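You operate a simulated robot arm through the tools that you are given. There is no shell and no other tool. Be economical: measure what you need, move in short steps, check, and stop when the job is done.

Carry out the task below with a simulated robot arm. There is one attempt and no reset: what you move stays moved.

JOB
Empty the big strainer into the caddy, reseat it and shut the lid.
Fine: the scraps go into the green liner, none on the top.

The check looks at the end state, three seconds after you hand in, the way a careful person would. Anything else that was tipped, shoved, dropped, spilled or broken makes it a failure. Lids that push on must go on centred and level and be pressed home; caps that screw on are set level and turned clockwise until they are tight.

ROBOT AND FRAMES
A 6-joint arm with a two-finger parallel gripper, fixed in place. Base frame: the origin is at the foot of the arm, x ahead of it, y to its left, z up. Readings come in m, rad, newtons and seconds.
With the tool pointing down near the work surface it reaches from about 0.32 to 0.8 m from the base axis. Its first joint turns from -2.897 to 2.897 rad. Payload 3.91 kg.
The tool frame sits at the grasp point between the pads (the TCP): z along the fingers, y along the line on which they close. The tips reach 0.03 m beyond it. Largest opening 0.11 m; finger width 0.02, thickness 0.01; the body of the gripper, 0.048 by 0.112 m, starts 0.055 m behind the TCP.
Orientation is that of the tool frame in the base frame, as [roll, pitch, yaw] about the fixed x, y, z axes, in that order (R = Rz(yaw) Ry(pitch) Rx(roll)). With the fingers straight down and closing along the base's y, the tool's x points along the base's -x, its y along +y and its z along -z.

CONTROLS
- The arm moves only by the tool servo_tool. Its argument "series" is a list of rows, each a list of 6 numbers: the shift along the base's x, y, z in mm, then the turn, a rotation vector about the base's x, y, z in rad. In form: [[tx, ty, tz, rx, ry, rz], ...]. A call has 1 to 20 rows; each row is the pose to reach, as a shift and turn from the pose commanded when the call began. "grip" is the opening, from 0 (shut) to 1 (fully open), set as the call begins (left out, the last holds). Each row takes 0.2 s and may step no farther than 0.05 m and 0.15 rad from the row before; otherwise, or with a gripper value out of range, the whole call is refused. A pose out of reach is approached as far as the arm can. The call stops where the force on the tool passes 40 N (or 10 N more than at its start, if that is more) or the arm is blocked; 0.2 s more then pass. Each finger travels about 0.045 m/s and halts on what it meets, pressing with about 43 N; the grip force reading is that of the motor and also rises with nothing between the fingers. The clock runs only during rows and for 0.2 s after the last one: add rows that repeat a pose to give the fingers time. It gives the time, the measured TCP pose, the force on the tool (base axes), the opening and the grip force at its end, in the units of the frame above (readings bear some noise), with the torque about the TCP (base axes, N m) and any sound that the robot's microphone picked up, and new pictures: "show" is both (left out), scene, wrist or none.
- Cameras (640 x 400 px; columns grow to the right, rows downward): "scene" is fixed at [0.3967, 0.4996, 1.781]; the picture's right is [-0.91, -0.41, 0.00], its down [-0.33, 0.74, -0.59] and it looks along [0.24, -0.54, -0.81] (base axes); focal length 224 px, centre (320, 200). "wrist" rides on the gripper at [0.077, 0.007, -0.114] in the tool frame; the picture's right is [-0.09, 1.00, 0.00], its down [-0.80, -0.07, -0.59] and it looks along [-0.59, -0.05, 0.80] (tool axes); focal length 270 px, centre (320, 200).
- lift_body(by): slides the trunk up (or, below 0, down) by that many m; the arm rides with it, the base frame stays. It gives what a move gives, with no picture.
- measure_at(camera, pixels): for up to 12 pixels [column, row] of the newest picture of that camera ("zoom" is the newest enlarged one), the place [x, y, z] in the base frame of the surface seen there, good to about 0.002 m, but the place of the scene camera against the robot may be out by one fixed shift of up to 0.018 m in any direction. It takes no simulated time.
- zoom(camera, box): a new picture of the part [left, top, right, bottom] of that camera's present view, enlarged. It takes no simulated time.
- finish_job(): hands the job in; it is judged then, once.

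Work in short steps. Measure before you move; look again where a grasp or a placing could have gone wrong, and mend it. You have 80 turns and 200 pictures in all, those below and enlarged ones among them. Open the gripper and draw the arm clear of the work before you hand the job in, unless the task says otherwise; then end with one line.

The tools are called as a command line: name --pt "numbers of a row" for each row, then --argument value for the rest, lists and objects as JSON in quotes. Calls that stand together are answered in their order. servo_tool: Moves the arm, as the interface text tells. Its arguments: {"type":"object","properties":{"series":{"type":"array","items":{"type":"array","items":{"type":"number"}}},"grip":{"type":"number"},"show":{"type":"string","enum":["both","scene","wrist","none"]}},"required":["series"]} The other tools are called the same way: lift_body (by) slides the trunk up or down; measure_at (camera, pixels) gives the place of the surface under pixels of a picture; zoom (camera, box) takes an enlarged picture of a part of a camera's view; finish_job () hands the job in.

At the start:

```text
time_s: 0.0
tcp_pos: [0.4773, 0.0344, 1.4186]
tool_rot: [3.141, -0.001, -3.141]
wrist_force: [0.4, -0.1, -1.3]
ft_torque: [0.0, 0.02, 0.02]
gripper_width: 0.1098
grasp_force: 0.1
trunk travel left (down, up): [-0.575, 0.035]
```

scene: 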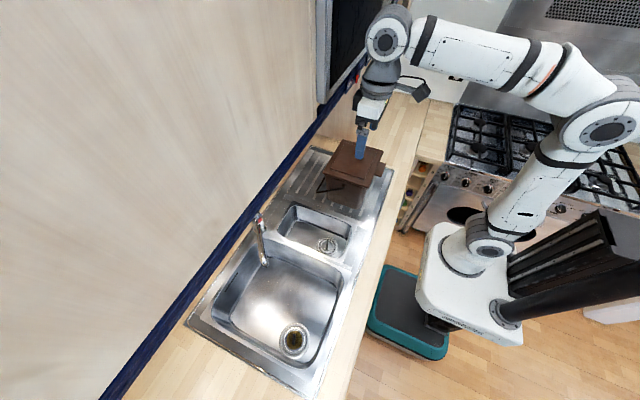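
wrist: 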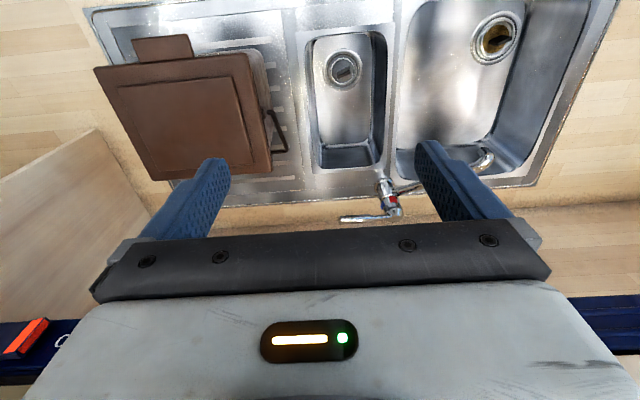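

The wrist picture shows the brown caddy at (180,110), small strainer at (344,68), big strainer at (497,38). I'll enlarge these to see their build.

zoom --camera "wrist" --box '[80, 20, 300, 200]'

zoom --camera "scene" --box '[300, 120, 420, 220]'

zoom --camera "scene" --box '[260, 310, 330, 360]'

zoom --camera "wrist" --box '[460, 0, 540, 70]'

measure_at --camera "wrist" --pixels '[[95, 68], [246, 55], [272, 178], [165, 178], [132, 40], [190, 36], [160, 50], [180, 110], [270, 110], [286, 150], [345, 70], [497, 38]]'

```text
2.22 times, centred on (190, 110) of wrist
```

zoom: 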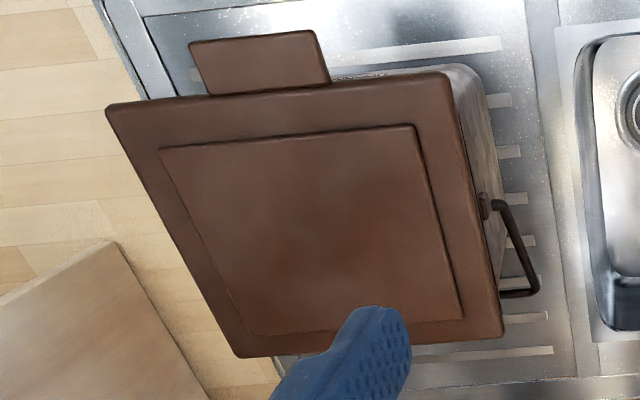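

```text
4.00 times, centred on (360, 170) of scene
```

zoom: 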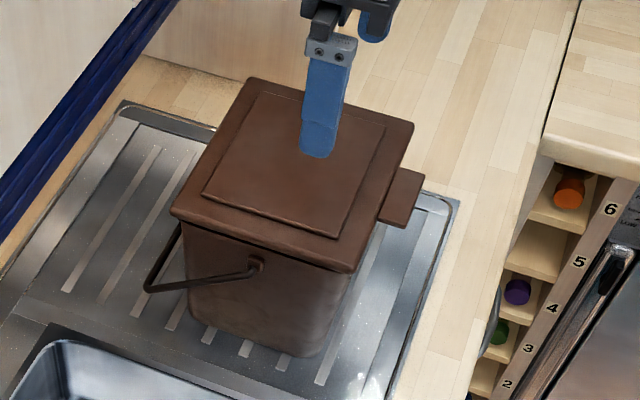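

```text
8.00 times, centred on (295, 335) of scene
```

zoom: 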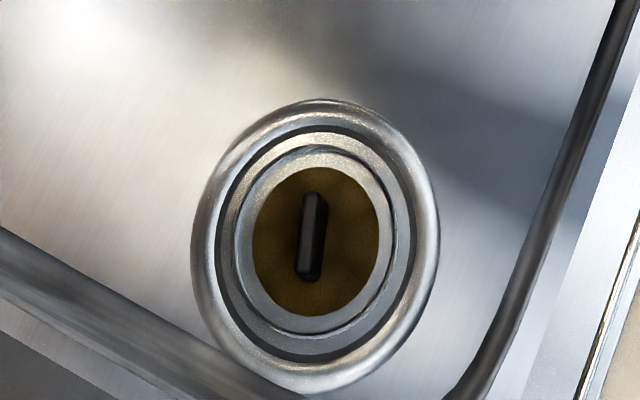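

```text
5.71 times, centred on (500, 35) of wrist
```

zoom: 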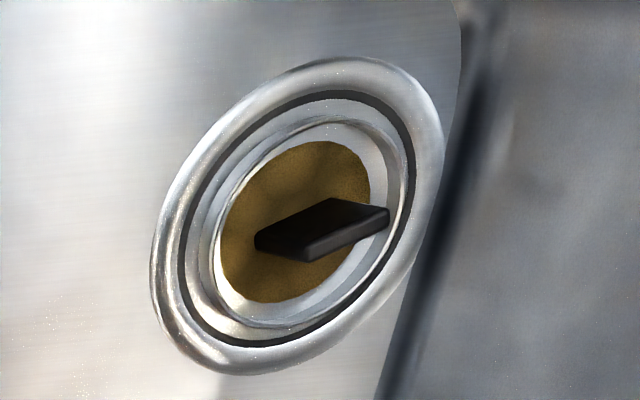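

```text
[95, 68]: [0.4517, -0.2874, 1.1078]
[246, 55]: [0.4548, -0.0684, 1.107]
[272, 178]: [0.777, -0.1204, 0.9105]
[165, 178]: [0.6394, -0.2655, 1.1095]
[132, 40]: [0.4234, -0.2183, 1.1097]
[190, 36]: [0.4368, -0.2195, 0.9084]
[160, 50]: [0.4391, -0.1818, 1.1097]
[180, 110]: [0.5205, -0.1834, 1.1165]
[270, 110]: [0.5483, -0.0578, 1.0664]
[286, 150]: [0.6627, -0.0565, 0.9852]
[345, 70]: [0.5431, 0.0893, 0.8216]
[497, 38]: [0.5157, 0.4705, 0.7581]
```

The caddy's lid tab is on the near side (x≈0.43, y≈-0.19, z≈1.11), the hinge presumably on the far side. I move above the tab for a closer view.

servo_tool --pt "-10 -40 -20 0 0 0" --pt "-20 -80 -40 0 0 0" --pt "-30 -120 -60 0 0 0" --pt "-40 -160 -80 0 0 0" --pt "-50 -200 -100 0 0 0" --pt "-57 -224 -118 0 0 0" --grip 1

```text
time_s: 1.4
tcp_pos: [0.4204, -0.1918, 1.2999]
tool_rot: [-3.141, -0.001, 3.141]
wrist_force: [0.0, -0.2, -0.4]
ft_torque: [-0.01, -0.01, 0.04]
gripper_width: 0.1101
grasp_force: 0.0
trunk travel left (down, up): [-0.575, 0.035]
```

scene: 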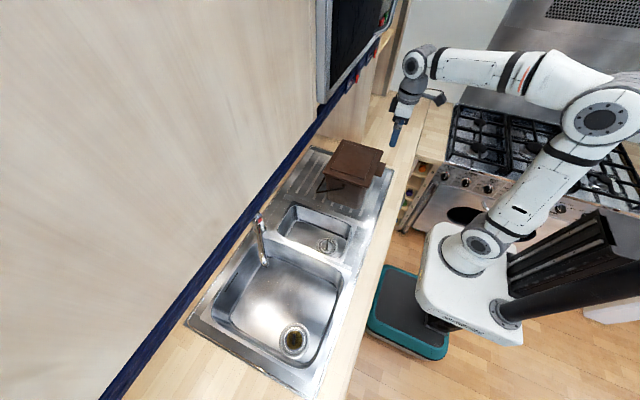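
wrist: 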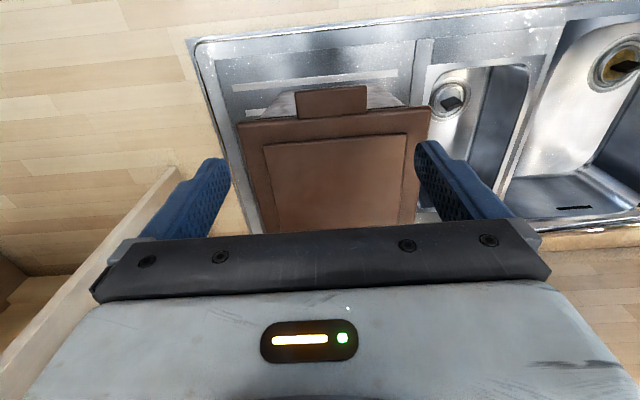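

Both near corners of the lid and the tab are visible; I measure them.

zoom --camera "wrist" --box '[220, 70, 450, 214]'

measure_at --camera "wrist" --pixels '[[242, 127], [428, 109], [299, 94], [365, 88], [301, 115], [366, 108], [333, 100], [268, 225], [408, 215], [340, 130], [280, 100], [390, 88]]'

```text
2.78 times, centred on (335, 142) of wrist
```

zoom: 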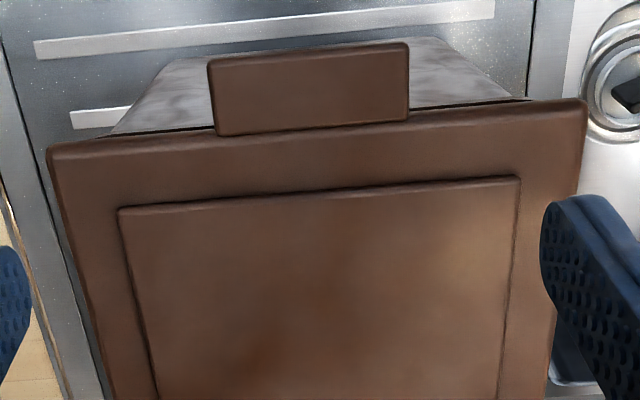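

```text
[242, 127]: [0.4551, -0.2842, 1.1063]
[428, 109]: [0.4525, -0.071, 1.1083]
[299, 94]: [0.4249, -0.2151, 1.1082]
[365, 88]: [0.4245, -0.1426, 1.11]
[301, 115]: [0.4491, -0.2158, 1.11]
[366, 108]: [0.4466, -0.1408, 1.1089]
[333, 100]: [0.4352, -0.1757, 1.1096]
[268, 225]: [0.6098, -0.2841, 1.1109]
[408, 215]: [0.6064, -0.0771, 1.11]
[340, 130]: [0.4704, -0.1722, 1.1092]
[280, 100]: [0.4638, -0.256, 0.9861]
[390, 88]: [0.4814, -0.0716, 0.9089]
```

Tab spans y -0.216…-0.141 (75 mm), x 0.423…0.448, top z 1.110; lid square to the base. I straddle the tab, fingers down, and close on its sides.

servo_tool --pt "10 14 -40 0 0 0" --pt "10 14 -80 0 0 0" --pt "10 14 -120 0 0 0" --pt "10 14 -160 0 0 0" --pt "10 14 -180 0 0 0" --pt "10 14 -194 0 0 0"

```text
time_s: 2.8
tcp_pos: [0.4319, -0.1743, 1.1044]
tool_rot: [3.141, 0.0, -3.14]
wrist_force: [0.6, -0.3, 0.7]
ft_torque: [0.0, 0.04, -0.02]
gripper_width: 0.1101
grasp_force: 0.1
trunk travel left (down, up): [-0.575, 0.035]
```

scene: 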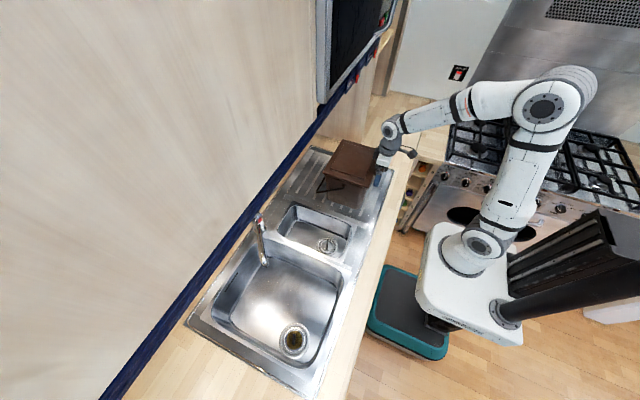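
wrist: 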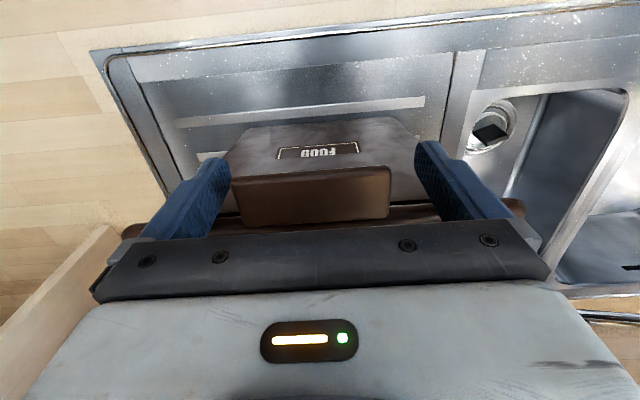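

The fingers straddle the tab (240–390, 175–225). I measure its thickness and sides before closing.

measure_at --camera "wrist" --pixels '[[310, 182], [310, 200], [310, 218], [245, 200], [385, 200], [310, 172], [310, 154], [230, 160], [400, 140]]'

zoom --camera "wrist" --box '[180, 100, 460, 240]'

```text
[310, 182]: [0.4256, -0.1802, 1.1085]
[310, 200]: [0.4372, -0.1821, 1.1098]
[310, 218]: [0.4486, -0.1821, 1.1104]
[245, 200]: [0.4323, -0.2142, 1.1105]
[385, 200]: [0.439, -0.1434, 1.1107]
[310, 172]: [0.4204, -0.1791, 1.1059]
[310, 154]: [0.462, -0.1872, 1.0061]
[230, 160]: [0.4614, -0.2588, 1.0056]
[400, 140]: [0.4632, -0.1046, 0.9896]
```

```text
2.29 times, centred on (320, 170) of wrist
```

zoom: 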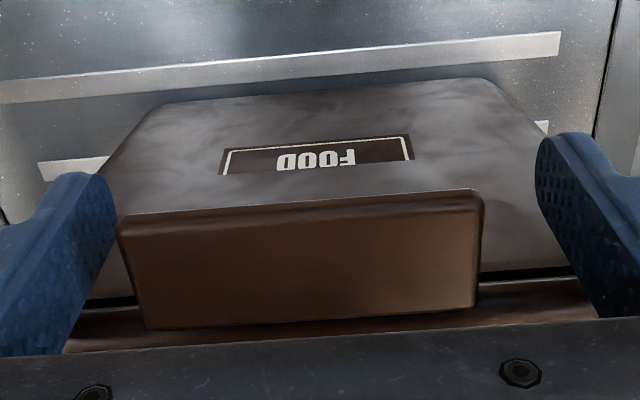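

Tab top at z 1.110, TCP 1.104 level with it. I close the fingers.

servo_tool --pt "0 -4 0 0 0 0" --pt "0 -4 0 0 0 0" --pt "0 -4 0 0 0 0" --pt "0 -4 0 0 0 0" --pt "0 -4 0 0 0 0" --grip 0.4 --show "wrist"

```text
time_s: 4.0
tcp_pos: [0.4333, -0.1803, 1.1052]
tool_rot: [3.141, 0.0, 3.14]
wrist_force: [0.9, -1.2, 0.3]
ft_torque: [-0.08, 0.05, 0.12]
gripper_width: 0.0795
grasp_force: 42.9
trunk travel left (down, up): [-0.575, 0.035]
```

wrist: 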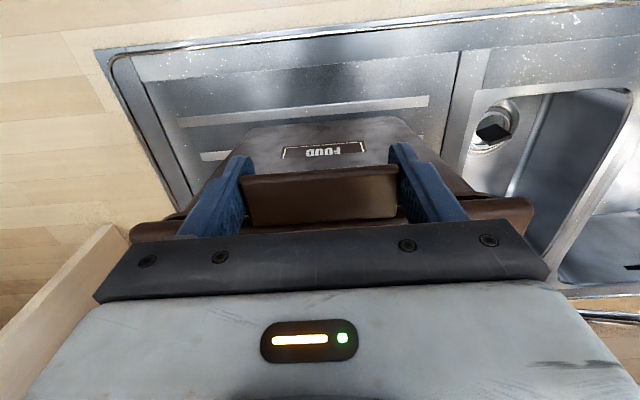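

Gripped (79 mm, 43 N). I lift the tab slightly along an arc about a hinge assumed at x≈0.655 and check.

servo_tool --pt "0 0 6 0 0 0" --pt "0.3 0 12 0 0 0" --pt "1 0 19 0 0 0" --pt "2 0 29 0 0 0" --pt "3.4 0 38 0 0 0"

```text
time_s: 5.2
tcp_pos: [0.436, -0.1795, 1.1439]
tool_rot: [-3.141, 0.001, -3.141]
wrist_force: [0.3, 0.1, -4.6]
ft_torque: [0.43, 0.91, 0.02]
gripper_width: 0.0794
grasp_force: 43.1
trunk travel left (down, up): [-0.575, 0.035]
```

scene: 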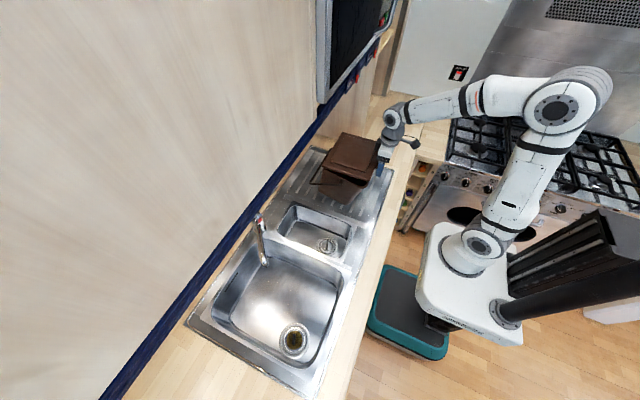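
wrist: 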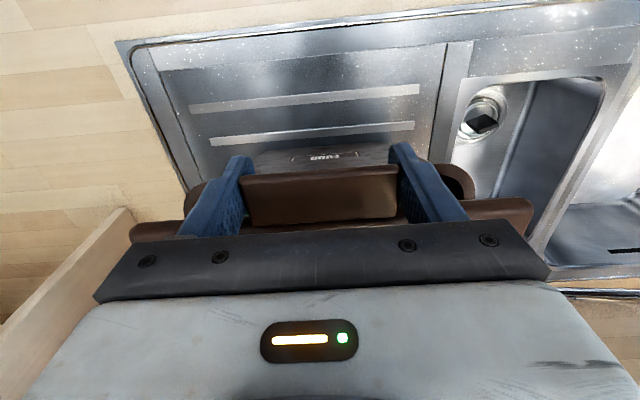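

zoom --camera "scene" --box '[300, 120, 420, 220]'

zoom --camera "wrist" --box '[180, 120, 480, 240]'

```text
4.00 times, centred on (360, 170) of scene
```

zoom: 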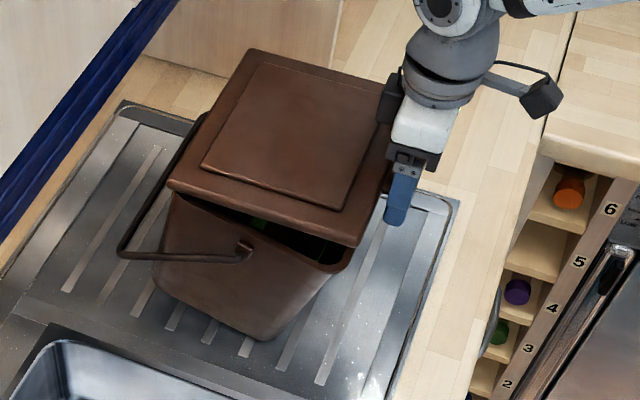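

```text
2.13 times, centred on (330, 180) of wrist
```

zoom: 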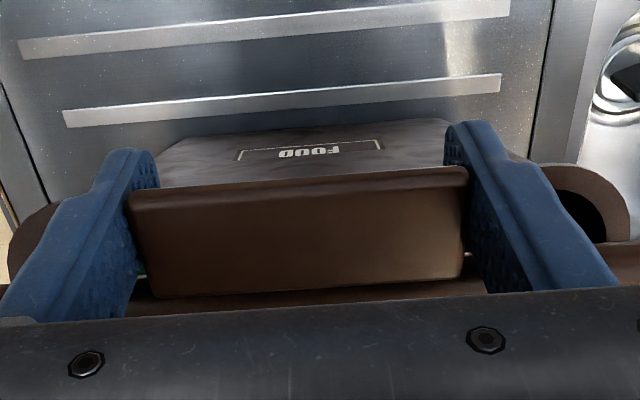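

The enlarged scene shows the lid stayed rigid with the pads, so the caddy itself is being tipped. I reverse the lift exactly to set it back down and will switch to pushing up under the tab instead.

servo_tool --pt "-1.4 0 -9 0 0 0" --pt "-2.4 0 -19 0 0 0" --pt "-3.1 0 -26 0 0 0" --pt "-3.4 0 -32 0 0 0" --pt "-3.4 0 -36 0 0 0" --pt "-3.4 0 -38 0 0 0" --show "scene"

zoom --camera "scene" --box '[300, 120, 420, 220]'

```text
time_s: 6.6
tcp_pos: [0.4323, -0.1803, 1.1052]
tool_rot: [-3.141, 0.001, 3.14]
wrist_force: [0.9, 0.9, -0.1]
ft_torque: [-0.23, -0.08, 0.15]
gripper_width: 0.0795
grasp_force: 43.0
trunk travel left (down, up): [-0.575, 0.035]
```

scene: 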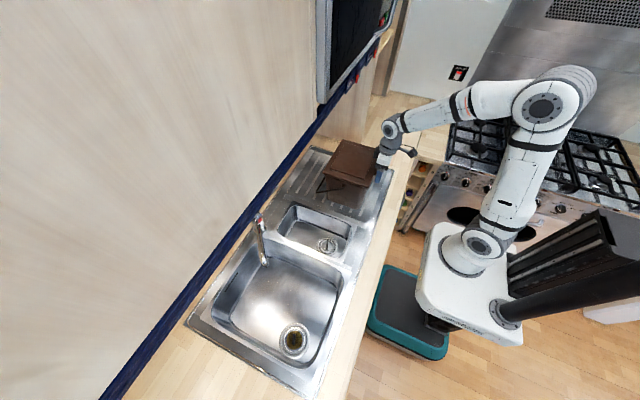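

```text
4.00 times, centred on (360, 170) of scene
```

zoom: 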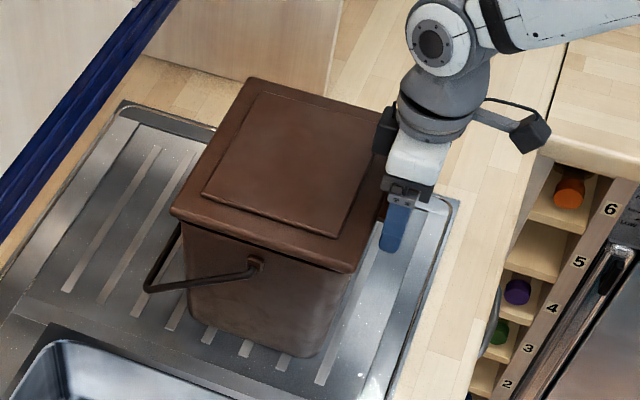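

The caddy is back exactly as it was. I open, rise clear, then turn the tool to point along -y with the fingers to be shut as a rod.

servo_tool --pt "0 0 0 0 0 0" --pt "0 0 0 0 0 0" --pt "0 0 40 0 0 0" --pt "0 0 80 0 0 0" --pt "0 0 120 0 0 0" --pt "0 45 130 0 0 0" --pt "0 90 130 0 0 0" --pt "0 135 130 0 0 0" --pt "0 180 130 0 0 0" --grip 1 --show "none"

servo_tool --pt "0 0 0 -0.15 0 0" --pt "0 0 0 -0.3 0 0" --pt "0 0 0 -0.45 0 0" --pt "0 0 0 -0.6 0 0" --pt "0 0 0 -0.75 0 0" --pt "0 0 0 -0.9 0 0" --pt "0 0 0 -1.05 0 0" --pt "0 0 0 -1.2 0 0" --pt "0 0 0 -1.35 0 0" --pt "0 0 0 -1.5 0 0" --pt "0 0 0 -1.571 0 0" --pt "0 0 0 -1.571 0 0" --grip 0

```text
time_s: 8.6
tcp_pos: [0.4335, 0.0009, 1.2344]
tool_rot: [-3.141, 0.002, 3.14]
wrist_force: [0.2, -0.2, 0.0]
ft_torque: [0.01, 0.0, 0.03]
gripper_width: 0.1099
grasp_force: 0.0
trunk travel left (down, up): [-0.575, 0.035]
```

```text
time_s: 11.2
tcp_pos: [0.4323, -0.0002, 1.2359]
tool_rot: [-1.569, -0.001, -3.141]
wrist_force: [-0.4, -0.2, -0.4]
ft_torque: [-0.01, 0.02, 0.02]
gripper_width: 0.0
grasp_force: 37.6
trunk travel left (down, up): [-0.575, 0.035]
```

scene: 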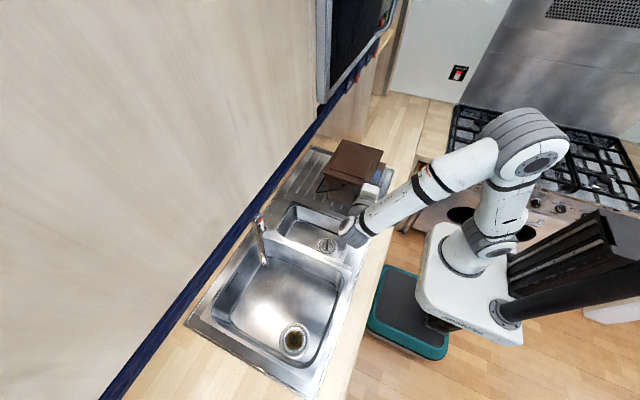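
wrist: 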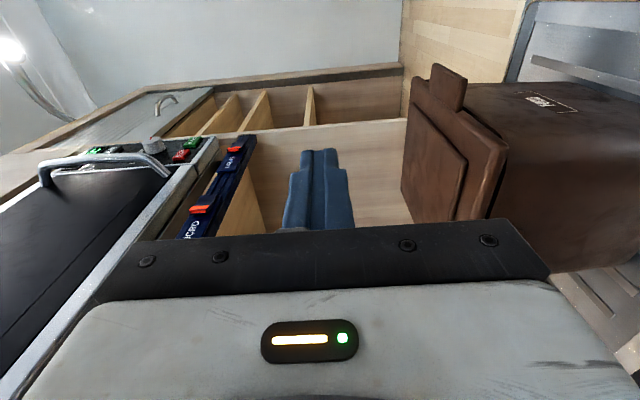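

Tool now points along -y. The tab is at (450,88); I measure its lower side and the body wall before sliding the rod under.

zoom --camera "wrist" --box '[390, 50, 550, 220]'

measure_at --camera "wrist" --pixels '[[434, 85], [464, 80], [462, 105], [506, 152], [475, 190], [500, 130], [530, 120], [490, 180], [485, 215]]'

```text
2.35 times, centred on (470, 135) of wrist
```

zoom: 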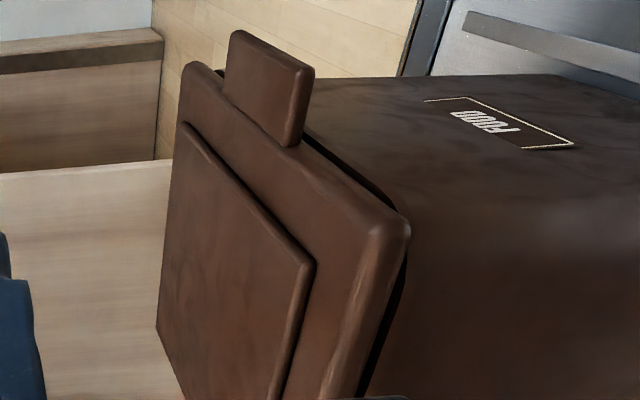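

```text
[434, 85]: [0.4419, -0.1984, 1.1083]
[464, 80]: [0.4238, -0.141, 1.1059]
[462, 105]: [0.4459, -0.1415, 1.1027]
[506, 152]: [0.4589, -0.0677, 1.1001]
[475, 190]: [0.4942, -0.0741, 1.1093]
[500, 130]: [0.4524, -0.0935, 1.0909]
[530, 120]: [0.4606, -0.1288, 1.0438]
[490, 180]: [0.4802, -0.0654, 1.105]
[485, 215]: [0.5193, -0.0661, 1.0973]
```

Lid rim is 20 mm thick (z 1.09–1.11), tab ≈10 mm. I yaw the rod 0.3 rad, and go in front of the caddy, just below tab height, short of the tab.

servo_tool --pt "-30 0 0 0 0 0" --pt "-60 0 -30 0 0 0" --pt "-60 -10 -75 0 0 0" --pt "-60 -30 -115 0 0 0" --pt "-60 -60 -145 0 0 0" --pt "-60 -100 -157 0 0 0" --pt "-60 -141 -157 0 0 0" --show "none"

servo_tool --pt "0 0 0 0 0 0.1" --pt "0 0 0 0 0 0.2" --pt "0 0 0 0 0 0.3" --pt "0 0 0 0 0 0.3"

```text
time_s: 12.8
tcp_pos: [0.3701, -0.1433, 1.0785]
tool_rot: [-1.571, 0.001, -3.141]
wrist_force: [-0.2, -0.1, 0.5]
ft_torque: [0.03, 0.03, 0.02]
gripper_width: 0.0
grasp_force: 37.9
trunk travel left (down, up): [-0.575, 0.035]
```

```text
time_s: 13.8
tcp_pos: [0.3975, -0.1356, 1.0706]
tool_rot: [-1.57, 0.0, -2.841]
wrist_force: [-0.1, 1.0, 0.6]
ft_torque: [-0.02, 0.0, 0.04]
gripper_width: 0.0003
grasp_force: 37.8
out of reach, approached as far as the arm can: row 2, 3, 4
trunk travel left (down, up): [-0.575, 0.035]
```

scene: 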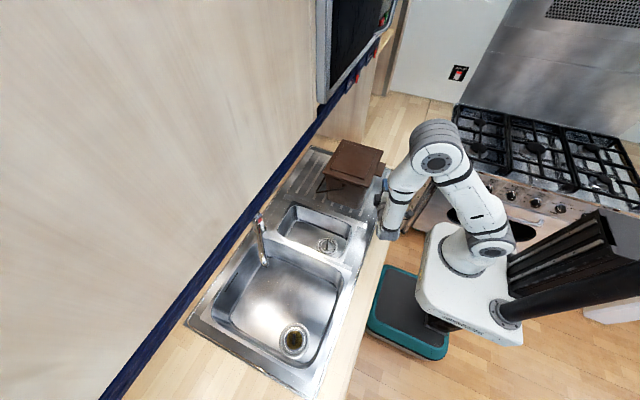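
wrist: 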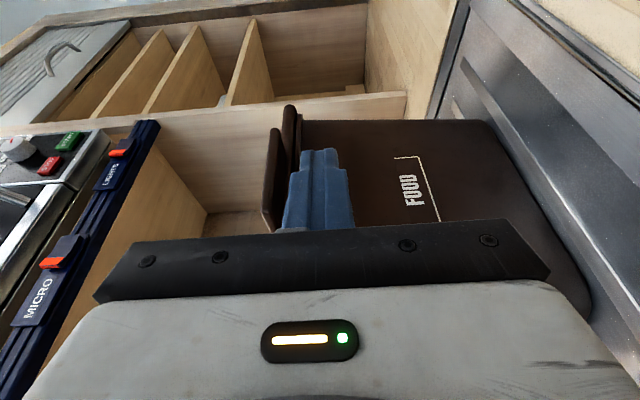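

The rod (320,190) lies below the lid plane (285,170). I step forward 30 mm and see how the commanded pose is counted.

servo_tool --pt "15 0 0 0 0 0" --pt "30 0 0 0 0 0" --pt "30 0 0 0 0 0" --show "wrist"

```text
time_s: 14.6
tcp_pos: [0.4284, -0.1349, 1.0723]
tool_rot: [-1.571, 0.0, -2.842]
wrist_force: [0.3, 0.3, 0.1]
ft_torque: [0.01, -0.06, 0.01]
gripper_width: 0.0
grasp_force: 37.5
trunk travel left (down, up): [-0.575, 0.035]
```

wrist: 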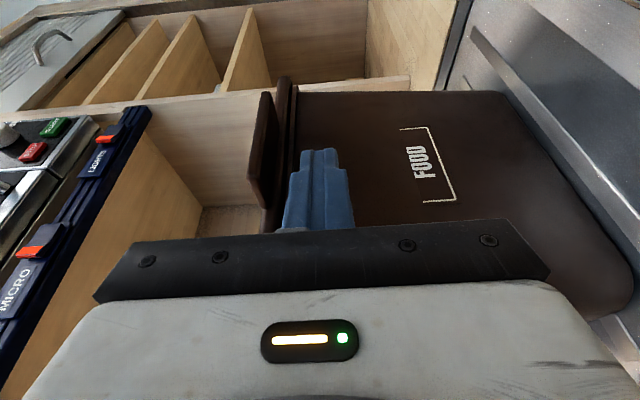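

I enlarge to identify tab and rim relative to the rod.

zoom --camera "wrist" --box '[230, 60, 390, 240]'

measure_at --camera "wrist" --pixels '[[284, 85], [263, 100], [262, 150], [285, 150], [272, 200], [310, 120], [330, 155], [310, 155], [350, 175]]'

```text
2.22 times, centred on (310, 150) of wrist
```

zoom: 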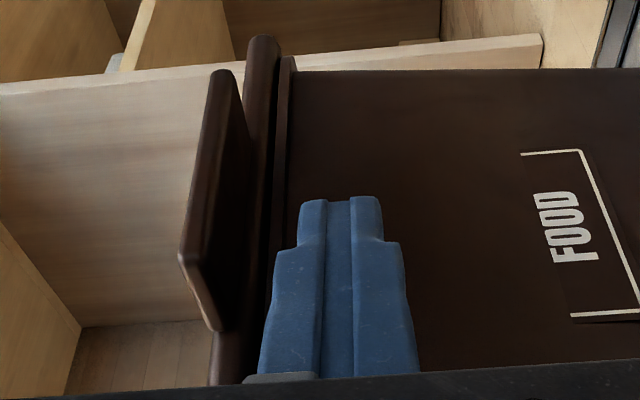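

```text
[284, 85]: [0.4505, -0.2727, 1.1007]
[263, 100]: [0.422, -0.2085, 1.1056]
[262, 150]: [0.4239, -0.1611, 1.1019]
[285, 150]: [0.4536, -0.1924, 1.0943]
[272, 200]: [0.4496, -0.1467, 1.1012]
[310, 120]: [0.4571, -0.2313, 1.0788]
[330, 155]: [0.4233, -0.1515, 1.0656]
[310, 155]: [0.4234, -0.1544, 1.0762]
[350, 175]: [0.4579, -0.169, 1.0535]
```

Rod tip is beneath the tab (tab underside ≈1.100, rod top ≈1.083). I slide 8 mm further along the tab and lift along the arc to about 0.3 rad.

servo_tool --pt "-4 -8 0 0 0 0" --pt "-4 -8 10 0 0 0" --pt "-4 -8 20 0 0 0" --pt "-3.5 -8 30 0 0 0" --pt "-2.9 -8 40 0 0 0" --pt "-1.5 -8 51 0 0 0" --pt "0.4 -8 62 0 0 0"

zoom --camera "scene" --box '[300, 120, 420, 220]'

```text
time_s: 16.2
tcp_pos: [0.4277, -0.1435, 1.1342]
tool_rot: [-1.571, 0.0, -2.841]
wrist_force: [0.5, -0.5, -0.5]
ft_torque: [0.01, 0.0, -0.02]
gripper_width: 0.0
grasp_force: 37.4
trunk travel left (down, up): [-0.575, 0.035]
```

scene: 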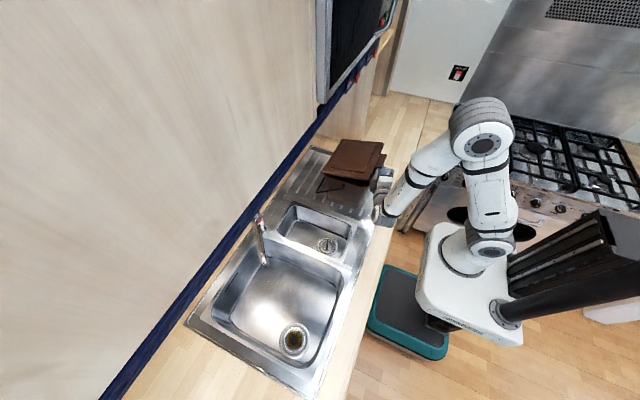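
wrist: 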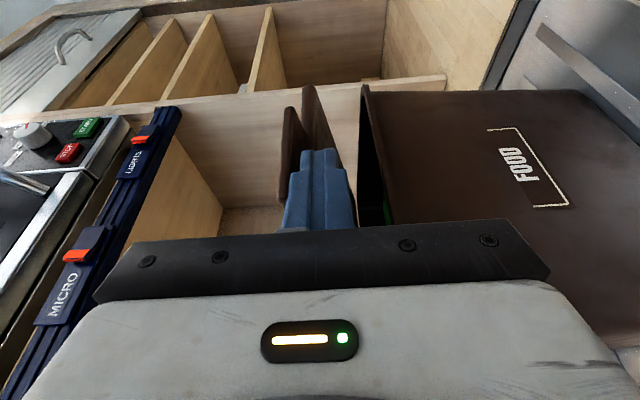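

```text
4.00 times, centred on (360, 170) of scene
```

zoom: 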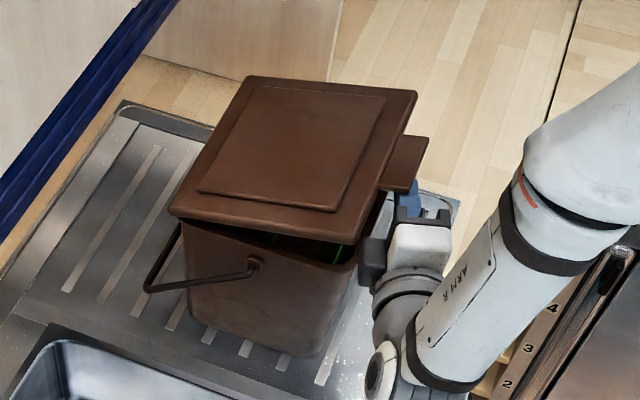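

The lid opens freely with the caddy steady. I continue on the arc to about 0.95 rad.

servo_tool --pt "3 0 16 0 0 0" --pt "7 0 32 0 0 0" --pt "13 0 48 0 0 0" --pt "19 0 63 0 0 0" --pt "27 0 78 0 0 0" --pt "36 0 92 0 0 0" --pt "46 0 105 0 0 0" --pt "56 0 117 0 0 0" --pt "68 0 129 0 0 0" --pt "80 0 140 0 0 0"

zoom --camera "scene" --box '[300, 110, 420, 210]'

```text
time_s: 18.4
tcp_pos: [0.5092, -0.144, 1.2741]
tool_rot: [-1.57, 0.001, -2.842]
wrist_force: [0.3, 0.4, -0.1]
ft_torque: [-0.02, 0.01, 0.02]
gripper_width: 0.0
grasp_force: 37.6
trunk travel left (down, up): [-0.575, 0.035]
```

scene: 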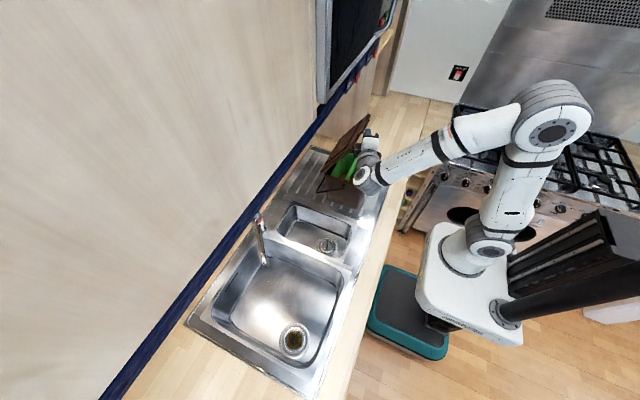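
wrist: 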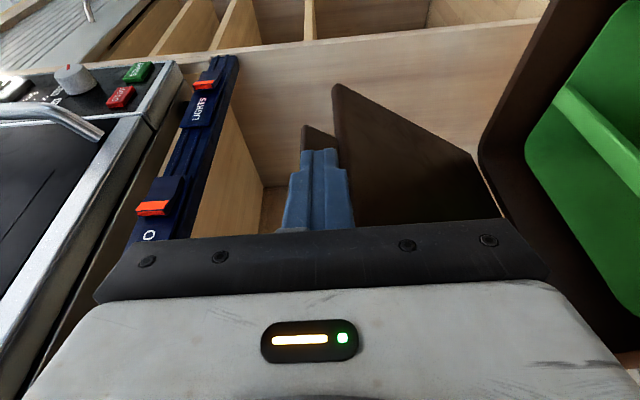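

```text
4.00 times, centred on (360, 160) of scene
```

zoom: 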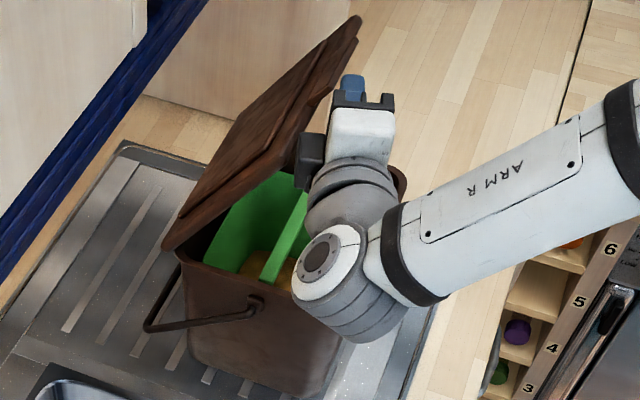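

The green liner is visible and the lid rests on the rod. I keep pushing to about 1.45 rad.

servo_tool --pt "13 0 10 0 0 0" --pt "27 0 18 0 0 0" --pt "42 0 25 0 0 0" --pt "57 0 30 0 0 0" --pt "72 0 33 0 0 0" --pt "88 0 33 0 0 0" --pt "100 0 30 0 0 0"

zoom --camera "scene" --box '[300, 110, 420, 210]'

```text
time_s: 20.0
tcp_pos: [0.607, -0.1441, 1.3071]
tool_rot: [-1.567, 0.006, -2.841]
wrist_force: [-0.3, 0.9, 16.6]
ft_torque: [1.2, -0.38, 0.11]
gripper_width: 0.0001
grasp_force: 38.3
trunk travel left (down, up): [-0.575, 0.035]
```

scene: 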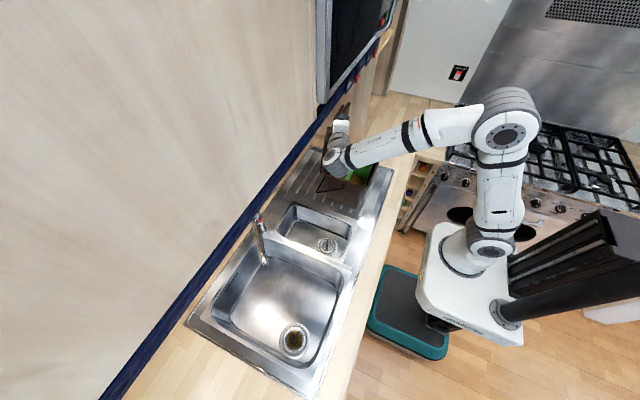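
wrist: 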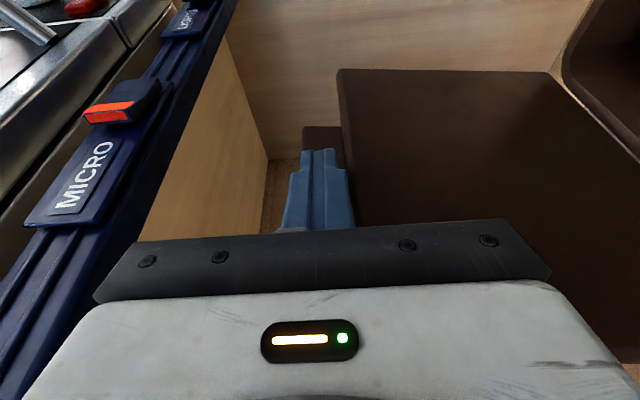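

```text
4.00 times, centred on (360, 160) of scene
```

zoom: 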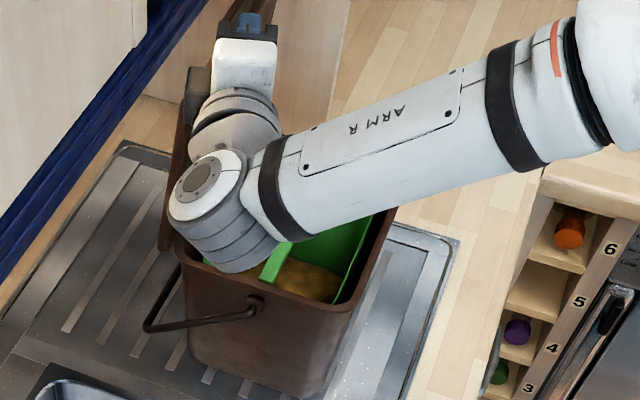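

Upward force 16.6 N: the rod presses down on the rim's step as I lowered. I rise 8 mm and push forward past vertical.

servo_tool --pt "0 0 6 0 0 0" --pt "8 0 12 0 0 0" --pt "18 0 14 0 0 0" --pt "28 0 14 0 0 0" --pt "36 0 14 0 0 0"

zoom --camera "scene" --box '[300, 110, 420, 210]'

```text
time_s: 21.2
tcp_pos: [0.6449, -0.1434, 1.317]
tool_rot: [-1.571, 0.001, -2.842]
wrist_force: [0.5, -0.5, -0.1]
ft_torque: [0.02, -0.01, -0.02]
gripper_width: 0.0
grasp_force: 37.9
trunk travel left (down, up): [-0.575, 0.035]
```

scene: 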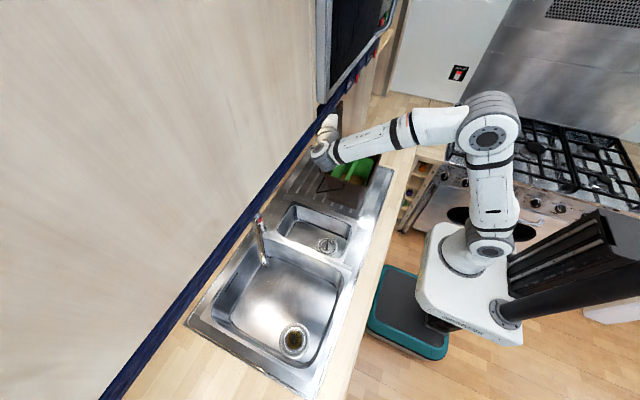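
wrist: 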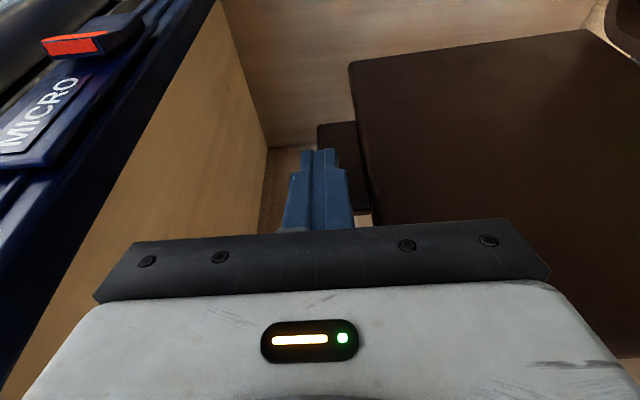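

```text
4.00 times, centred on (360, 160) of scene
```

zoom: 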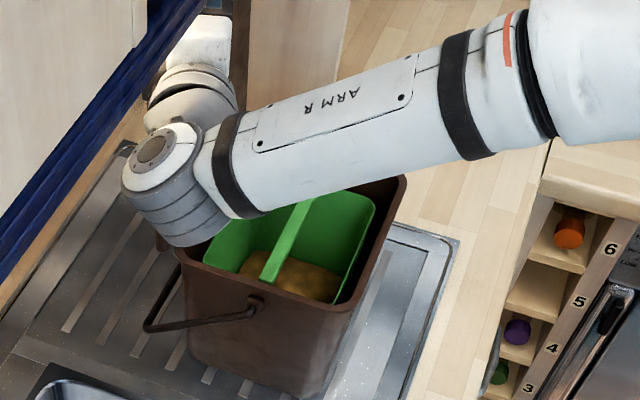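

The lid looks past vertical and off the rod. I measure its underside to know its angle.

measure_at --camera "wrist" --pixels '[[345, 140], [380, 100], [420, 120], [500, 100], [540, 60], [600, 180], [560, 210], [400, 200], [330, 130]]'

```text
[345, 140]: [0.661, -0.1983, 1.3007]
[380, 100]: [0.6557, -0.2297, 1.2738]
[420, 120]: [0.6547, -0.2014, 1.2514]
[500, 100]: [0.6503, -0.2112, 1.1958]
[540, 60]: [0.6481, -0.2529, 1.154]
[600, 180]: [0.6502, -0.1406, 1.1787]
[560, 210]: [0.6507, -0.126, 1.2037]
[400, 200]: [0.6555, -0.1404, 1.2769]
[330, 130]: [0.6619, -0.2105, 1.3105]
```

Underside leans about 3–4° past vertical, possibly still held by the rod. I push on a little and watch the force.

servo_tool --pt "8 0 0 0 0 0" --pt "16 0 -2 0 0 0" --pt "24 0 -4 0 0 0" --show "wrist"

measure_at --camera "wrist" --pixels '[[345, 140], [380, 100], [420, 120], [500, 100], [540, 60], [600, 180]]'

```text
time_s: 22.0
tcp_pos: [0.668, -0.1433, 1.3131]
tool_rot: [-1.57, 0.0, -2.844]
wrist_force: [0.7, -0.5, 0.8]
ft_torque: [-0.01, 0.01, -0.02]
gripper_width: 0.0
grasp_force: 37.8
trunk travel left (down, up): [-0.575, 0.035]
```

wrist: 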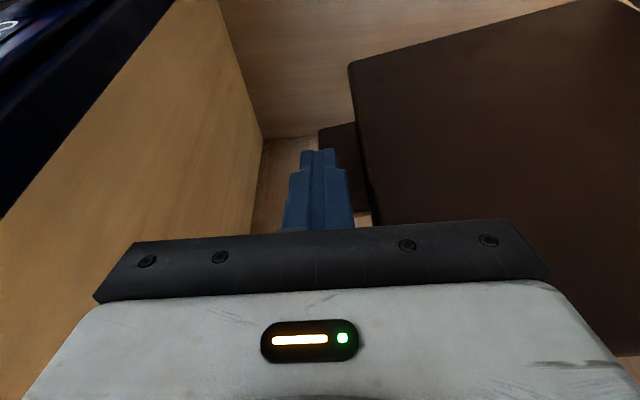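

```text
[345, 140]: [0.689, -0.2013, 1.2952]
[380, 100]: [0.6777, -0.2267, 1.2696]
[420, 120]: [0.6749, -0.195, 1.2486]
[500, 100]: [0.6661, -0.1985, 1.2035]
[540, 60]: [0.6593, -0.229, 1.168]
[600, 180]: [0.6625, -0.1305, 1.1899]
```

Now about 10° past vertical with no resistance. I back the rod off and check that the lid stays.

servo_tool --pt "-20 0 0 0 0 0" --pt "-50 0 10 0 0 0" --pt "-90 0 30 0 0 0" --pt "-90 0 30 0 0 0" --show "wrist"

measure_at --camera "wrist" --pixels '[[380, 100], [420, 120], [500, 100], [540, 60], [600, 180]]'

```text
time_s: 23.0
tcp_pos: [0.5801, -0.1432, 1.3443]
tool_rot: [-1.571, -0.001, -2.842]
wrist_force: [0.3, -0.1, -0.3]
ft_torque: [0.0, 0.02, -0.02]
gripper_width: 0.0
grasp_force: 37.9
trunk travel left (down, up): [-0.575, 0.035]
```

wrist: 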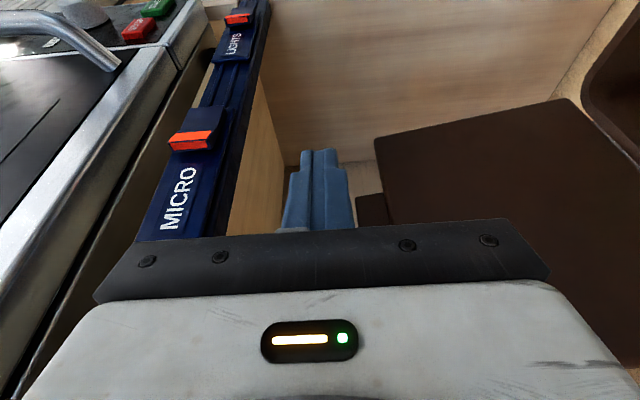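

```text
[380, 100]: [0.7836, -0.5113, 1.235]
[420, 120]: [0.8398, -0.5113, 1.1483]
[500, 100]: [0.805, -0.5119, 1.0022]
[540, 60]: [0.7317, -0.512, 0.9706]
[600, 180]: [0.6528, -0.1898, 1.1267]
```

The lid stays open. I draw away toward the sink, turn the tool down again and look at the strainer from above.

servo_tool --pt "-20 30 30 0 0 -0.1" --pt "-40 60 60 0 0 -0.2" --pt "-50 100 80 0 0 -0.3" --pt "-60 145 80 0 0 -0.3" --pt "-60 190 80 0 0 -0.3" --pt "-60 235 80 0 0 -0.3" --show "none"

servo_tool --pt "0 30 0 0.15 0 0" --pt "0 60 0 0.3 0 0" --pt "0 90 0 0.45 0 0" --pt "0 120 -20 0.6 0 0" --pt "0 150 -40 0.75 0 0" --pt "0 180 -60 0.9 0 0" --pt "0 210 -80 1.05 0 0" --pt "0 240 -100 1.2 0 0" --pt "0 270 -120 1.35 0 0" --pt "0 300 -140 1.5 0 0" --pt "0 320 -160 1.571 0 0" --grip 1

```text
time_s: 24.4
tcp_pos: [0.5322, 0.0484, 1.4144]
tool_rot: [-1.577, 0.001, -3.128]
wrist_force: [0.5, 0.4, 0.7]
ft_torque: [-0.03, 0.01, -0.04]
gripper_width: 0.0002
grasp_force: 37.8
out of reach, approached as far as the arm can: row 5, 6
trunk travel left (down, up): [-0.575, 0.035]
```

```text
time_s: 26.8
tcp_pos: [0.533, 0.3684, 1.2529]
tool_rot: [3.14, 0.001, 3.139]
wrist_force: [0.3, -0.2, -0.2]
ft_torque: [-0.01, 0.0, 0.02]
gripper_width: 0.1101
grasp_force: 0.0
out of reach, approached as far as the arm can: row 1, 2, 3, 4
trunk travel left (down, up): [-0.575, 0.035]
```

scene: 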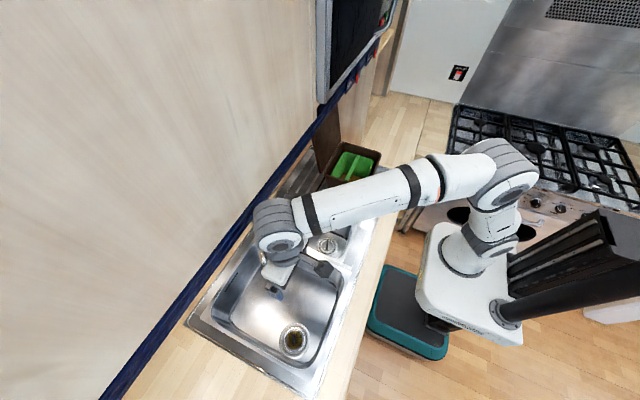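
wrist: 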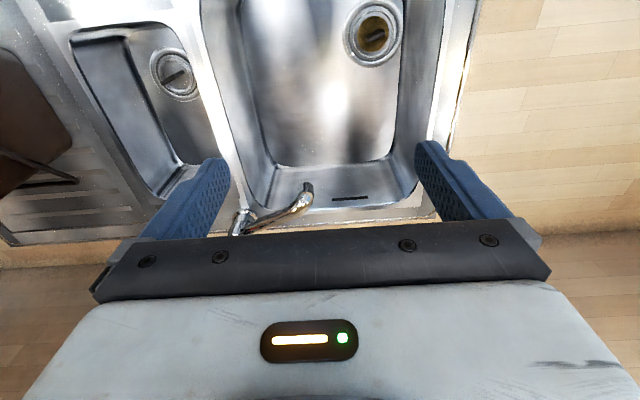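

The big strainer is at (375,36). I enlarge it and the open caddy, and measure both.

zoom --camera "wrist" --box '[335, 0, 415, 70]'

zoom --camera "scene" --box '[290, 120, 400, 210]'

measure_at --camera "wrist" --pixels '[[374, 36], [366, 42], [384, 32], [360, 35], [392, 40], [375, 12], [375, 52], [350, 40], [401, 30], [380, 90], [455, 60], [405, 60]]'

measure_at --camera "scene" --pixels '[[350, 144], [381, 152], [368, 188], [330, 172], [352, 163], [345, 175], [365, 168], [293, 340], [306, 327], [277, 345]]'

```text
5.71 times, centred on (375, 35) of wrist
```

zoom: 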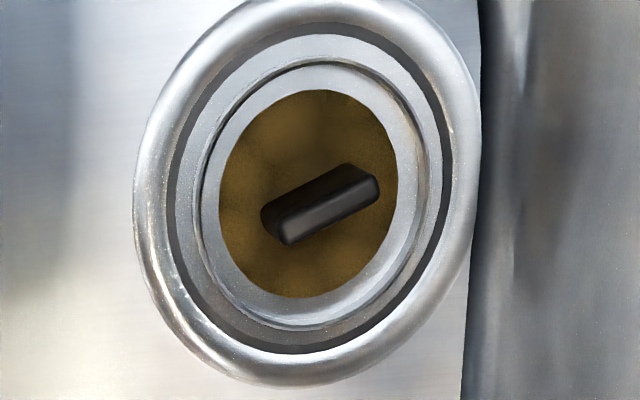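

```text
4.44 times, centred on (345, 165) of scene
```

zoom: 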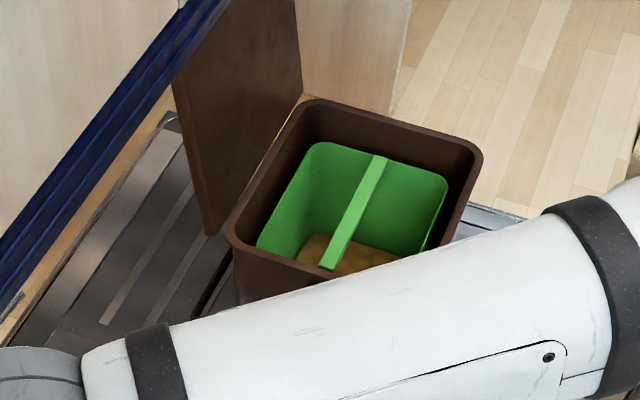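

```text
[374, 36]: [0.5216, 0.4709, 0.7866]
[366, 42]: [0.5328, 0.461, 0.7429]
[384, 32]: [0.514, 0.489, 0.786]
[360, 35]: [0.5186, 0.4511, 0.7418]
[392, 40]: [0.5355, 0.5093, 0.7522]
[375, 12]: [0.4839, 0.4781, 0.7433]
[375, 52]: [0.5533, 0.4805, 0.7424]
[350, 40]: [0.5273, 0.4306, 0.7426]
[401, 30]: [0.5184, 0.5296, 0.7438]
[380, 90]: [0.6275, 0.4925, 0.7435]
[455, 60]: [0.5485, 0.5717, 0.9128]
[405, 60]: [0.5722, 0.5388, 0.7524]
```

```text
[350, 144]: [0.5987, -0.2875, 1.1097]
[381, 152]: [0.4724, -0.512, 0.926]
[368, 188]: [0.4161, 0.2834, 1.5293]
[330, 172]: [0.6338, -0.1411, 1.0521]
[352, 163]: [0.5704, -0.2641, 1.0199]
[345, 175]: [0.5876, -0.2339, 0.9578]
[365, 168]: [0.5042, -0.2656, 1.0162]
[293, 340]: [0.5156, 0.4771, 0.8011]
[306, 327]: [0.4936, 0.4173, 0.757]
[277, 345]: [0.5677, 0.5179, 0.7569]
```

The strainer's black bar top is at z≈0.787 around (0.518,0.478), running roughly along (-0.44,0.9). I yaw the tool so it closes across the bar with the camera toward the basin's middle, then lower the trunk.

servo_tool --pt "0 5 0 0 0 0.15" --pt "0 10 0 0 0 0.3" --pt "-2 20 0 0 0 0.45" --pt "-4 30 0 0 0 0.6" --pt "-6 40 0 0 0 0.75" --pt "-8 50 0 0 0 0.9" --pt "-10 60 0 0 0 1.05" --pt "-10 70 0 0 0 1.2" --pt "-10 80 0 0 0 1.35" --pt "-10 90 0 0 0 1.5" --pt "-10 100 0 0 0 1.65" --pt "-10 108 0 0 0 1.8" --pt "-10 108 0 0 0 1.95" --pt "-10 108 0 0 0 2.02" --show "none"

lift_body --by -0.28

servo_tool --pt "0 0 0 0 0 0"

```text
time_s: 29.8
tcp_pos: [0.5231, 0.4758, 1.2516]
tool_rot: [3.141, -0.001, -1.121]
wrist_force: [-0.9, 0.0, -0.7]
ft_torque: [-0.03, 0.01, 0.0]
gripper_width: 0.1098
grasp_force: 0.0
trunk travel left (down, up): [-0.575, 0.035]
```

```text
time_s: 32.6
tcp_pos: [0.5233, 0.4759, 0.9727]
tool_rot: [-3.14, -0.002, -1.122]
wrist_force: [0.5, -0.4, -0.5]
ft_torque: [0.04, -0.01, -0.01]
gripper_width: 0.1101
grasp_force: 0.1
trunk travel left (down, up): [-0.295, 0.315]
```

```text
time_s: 33.0
tcp_pos: [0.5242, 0.4759, 0.9722]
tool_rot: [3.14, 0.001, -1.121]
wrist_force: [0.7, -0.3, 1.1]
ft_torque: [0.01, -0.02, -0.02]
gripper_width: 0.11
grasp_force: 0.0
trunk travel left (down, up): [-0.295, 0.315]
```

scene: 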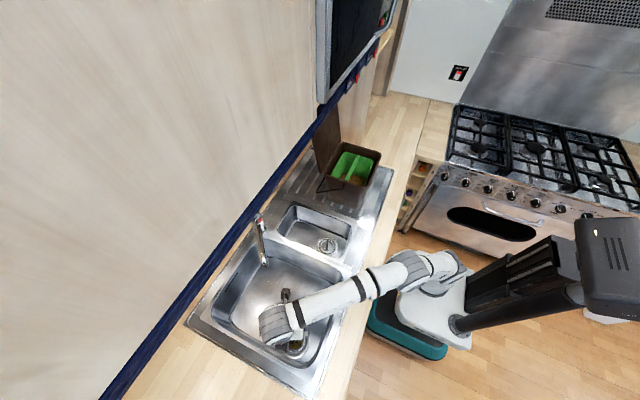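
wrist: 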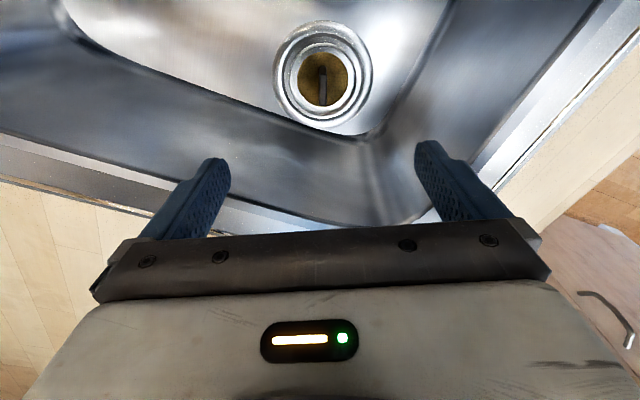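

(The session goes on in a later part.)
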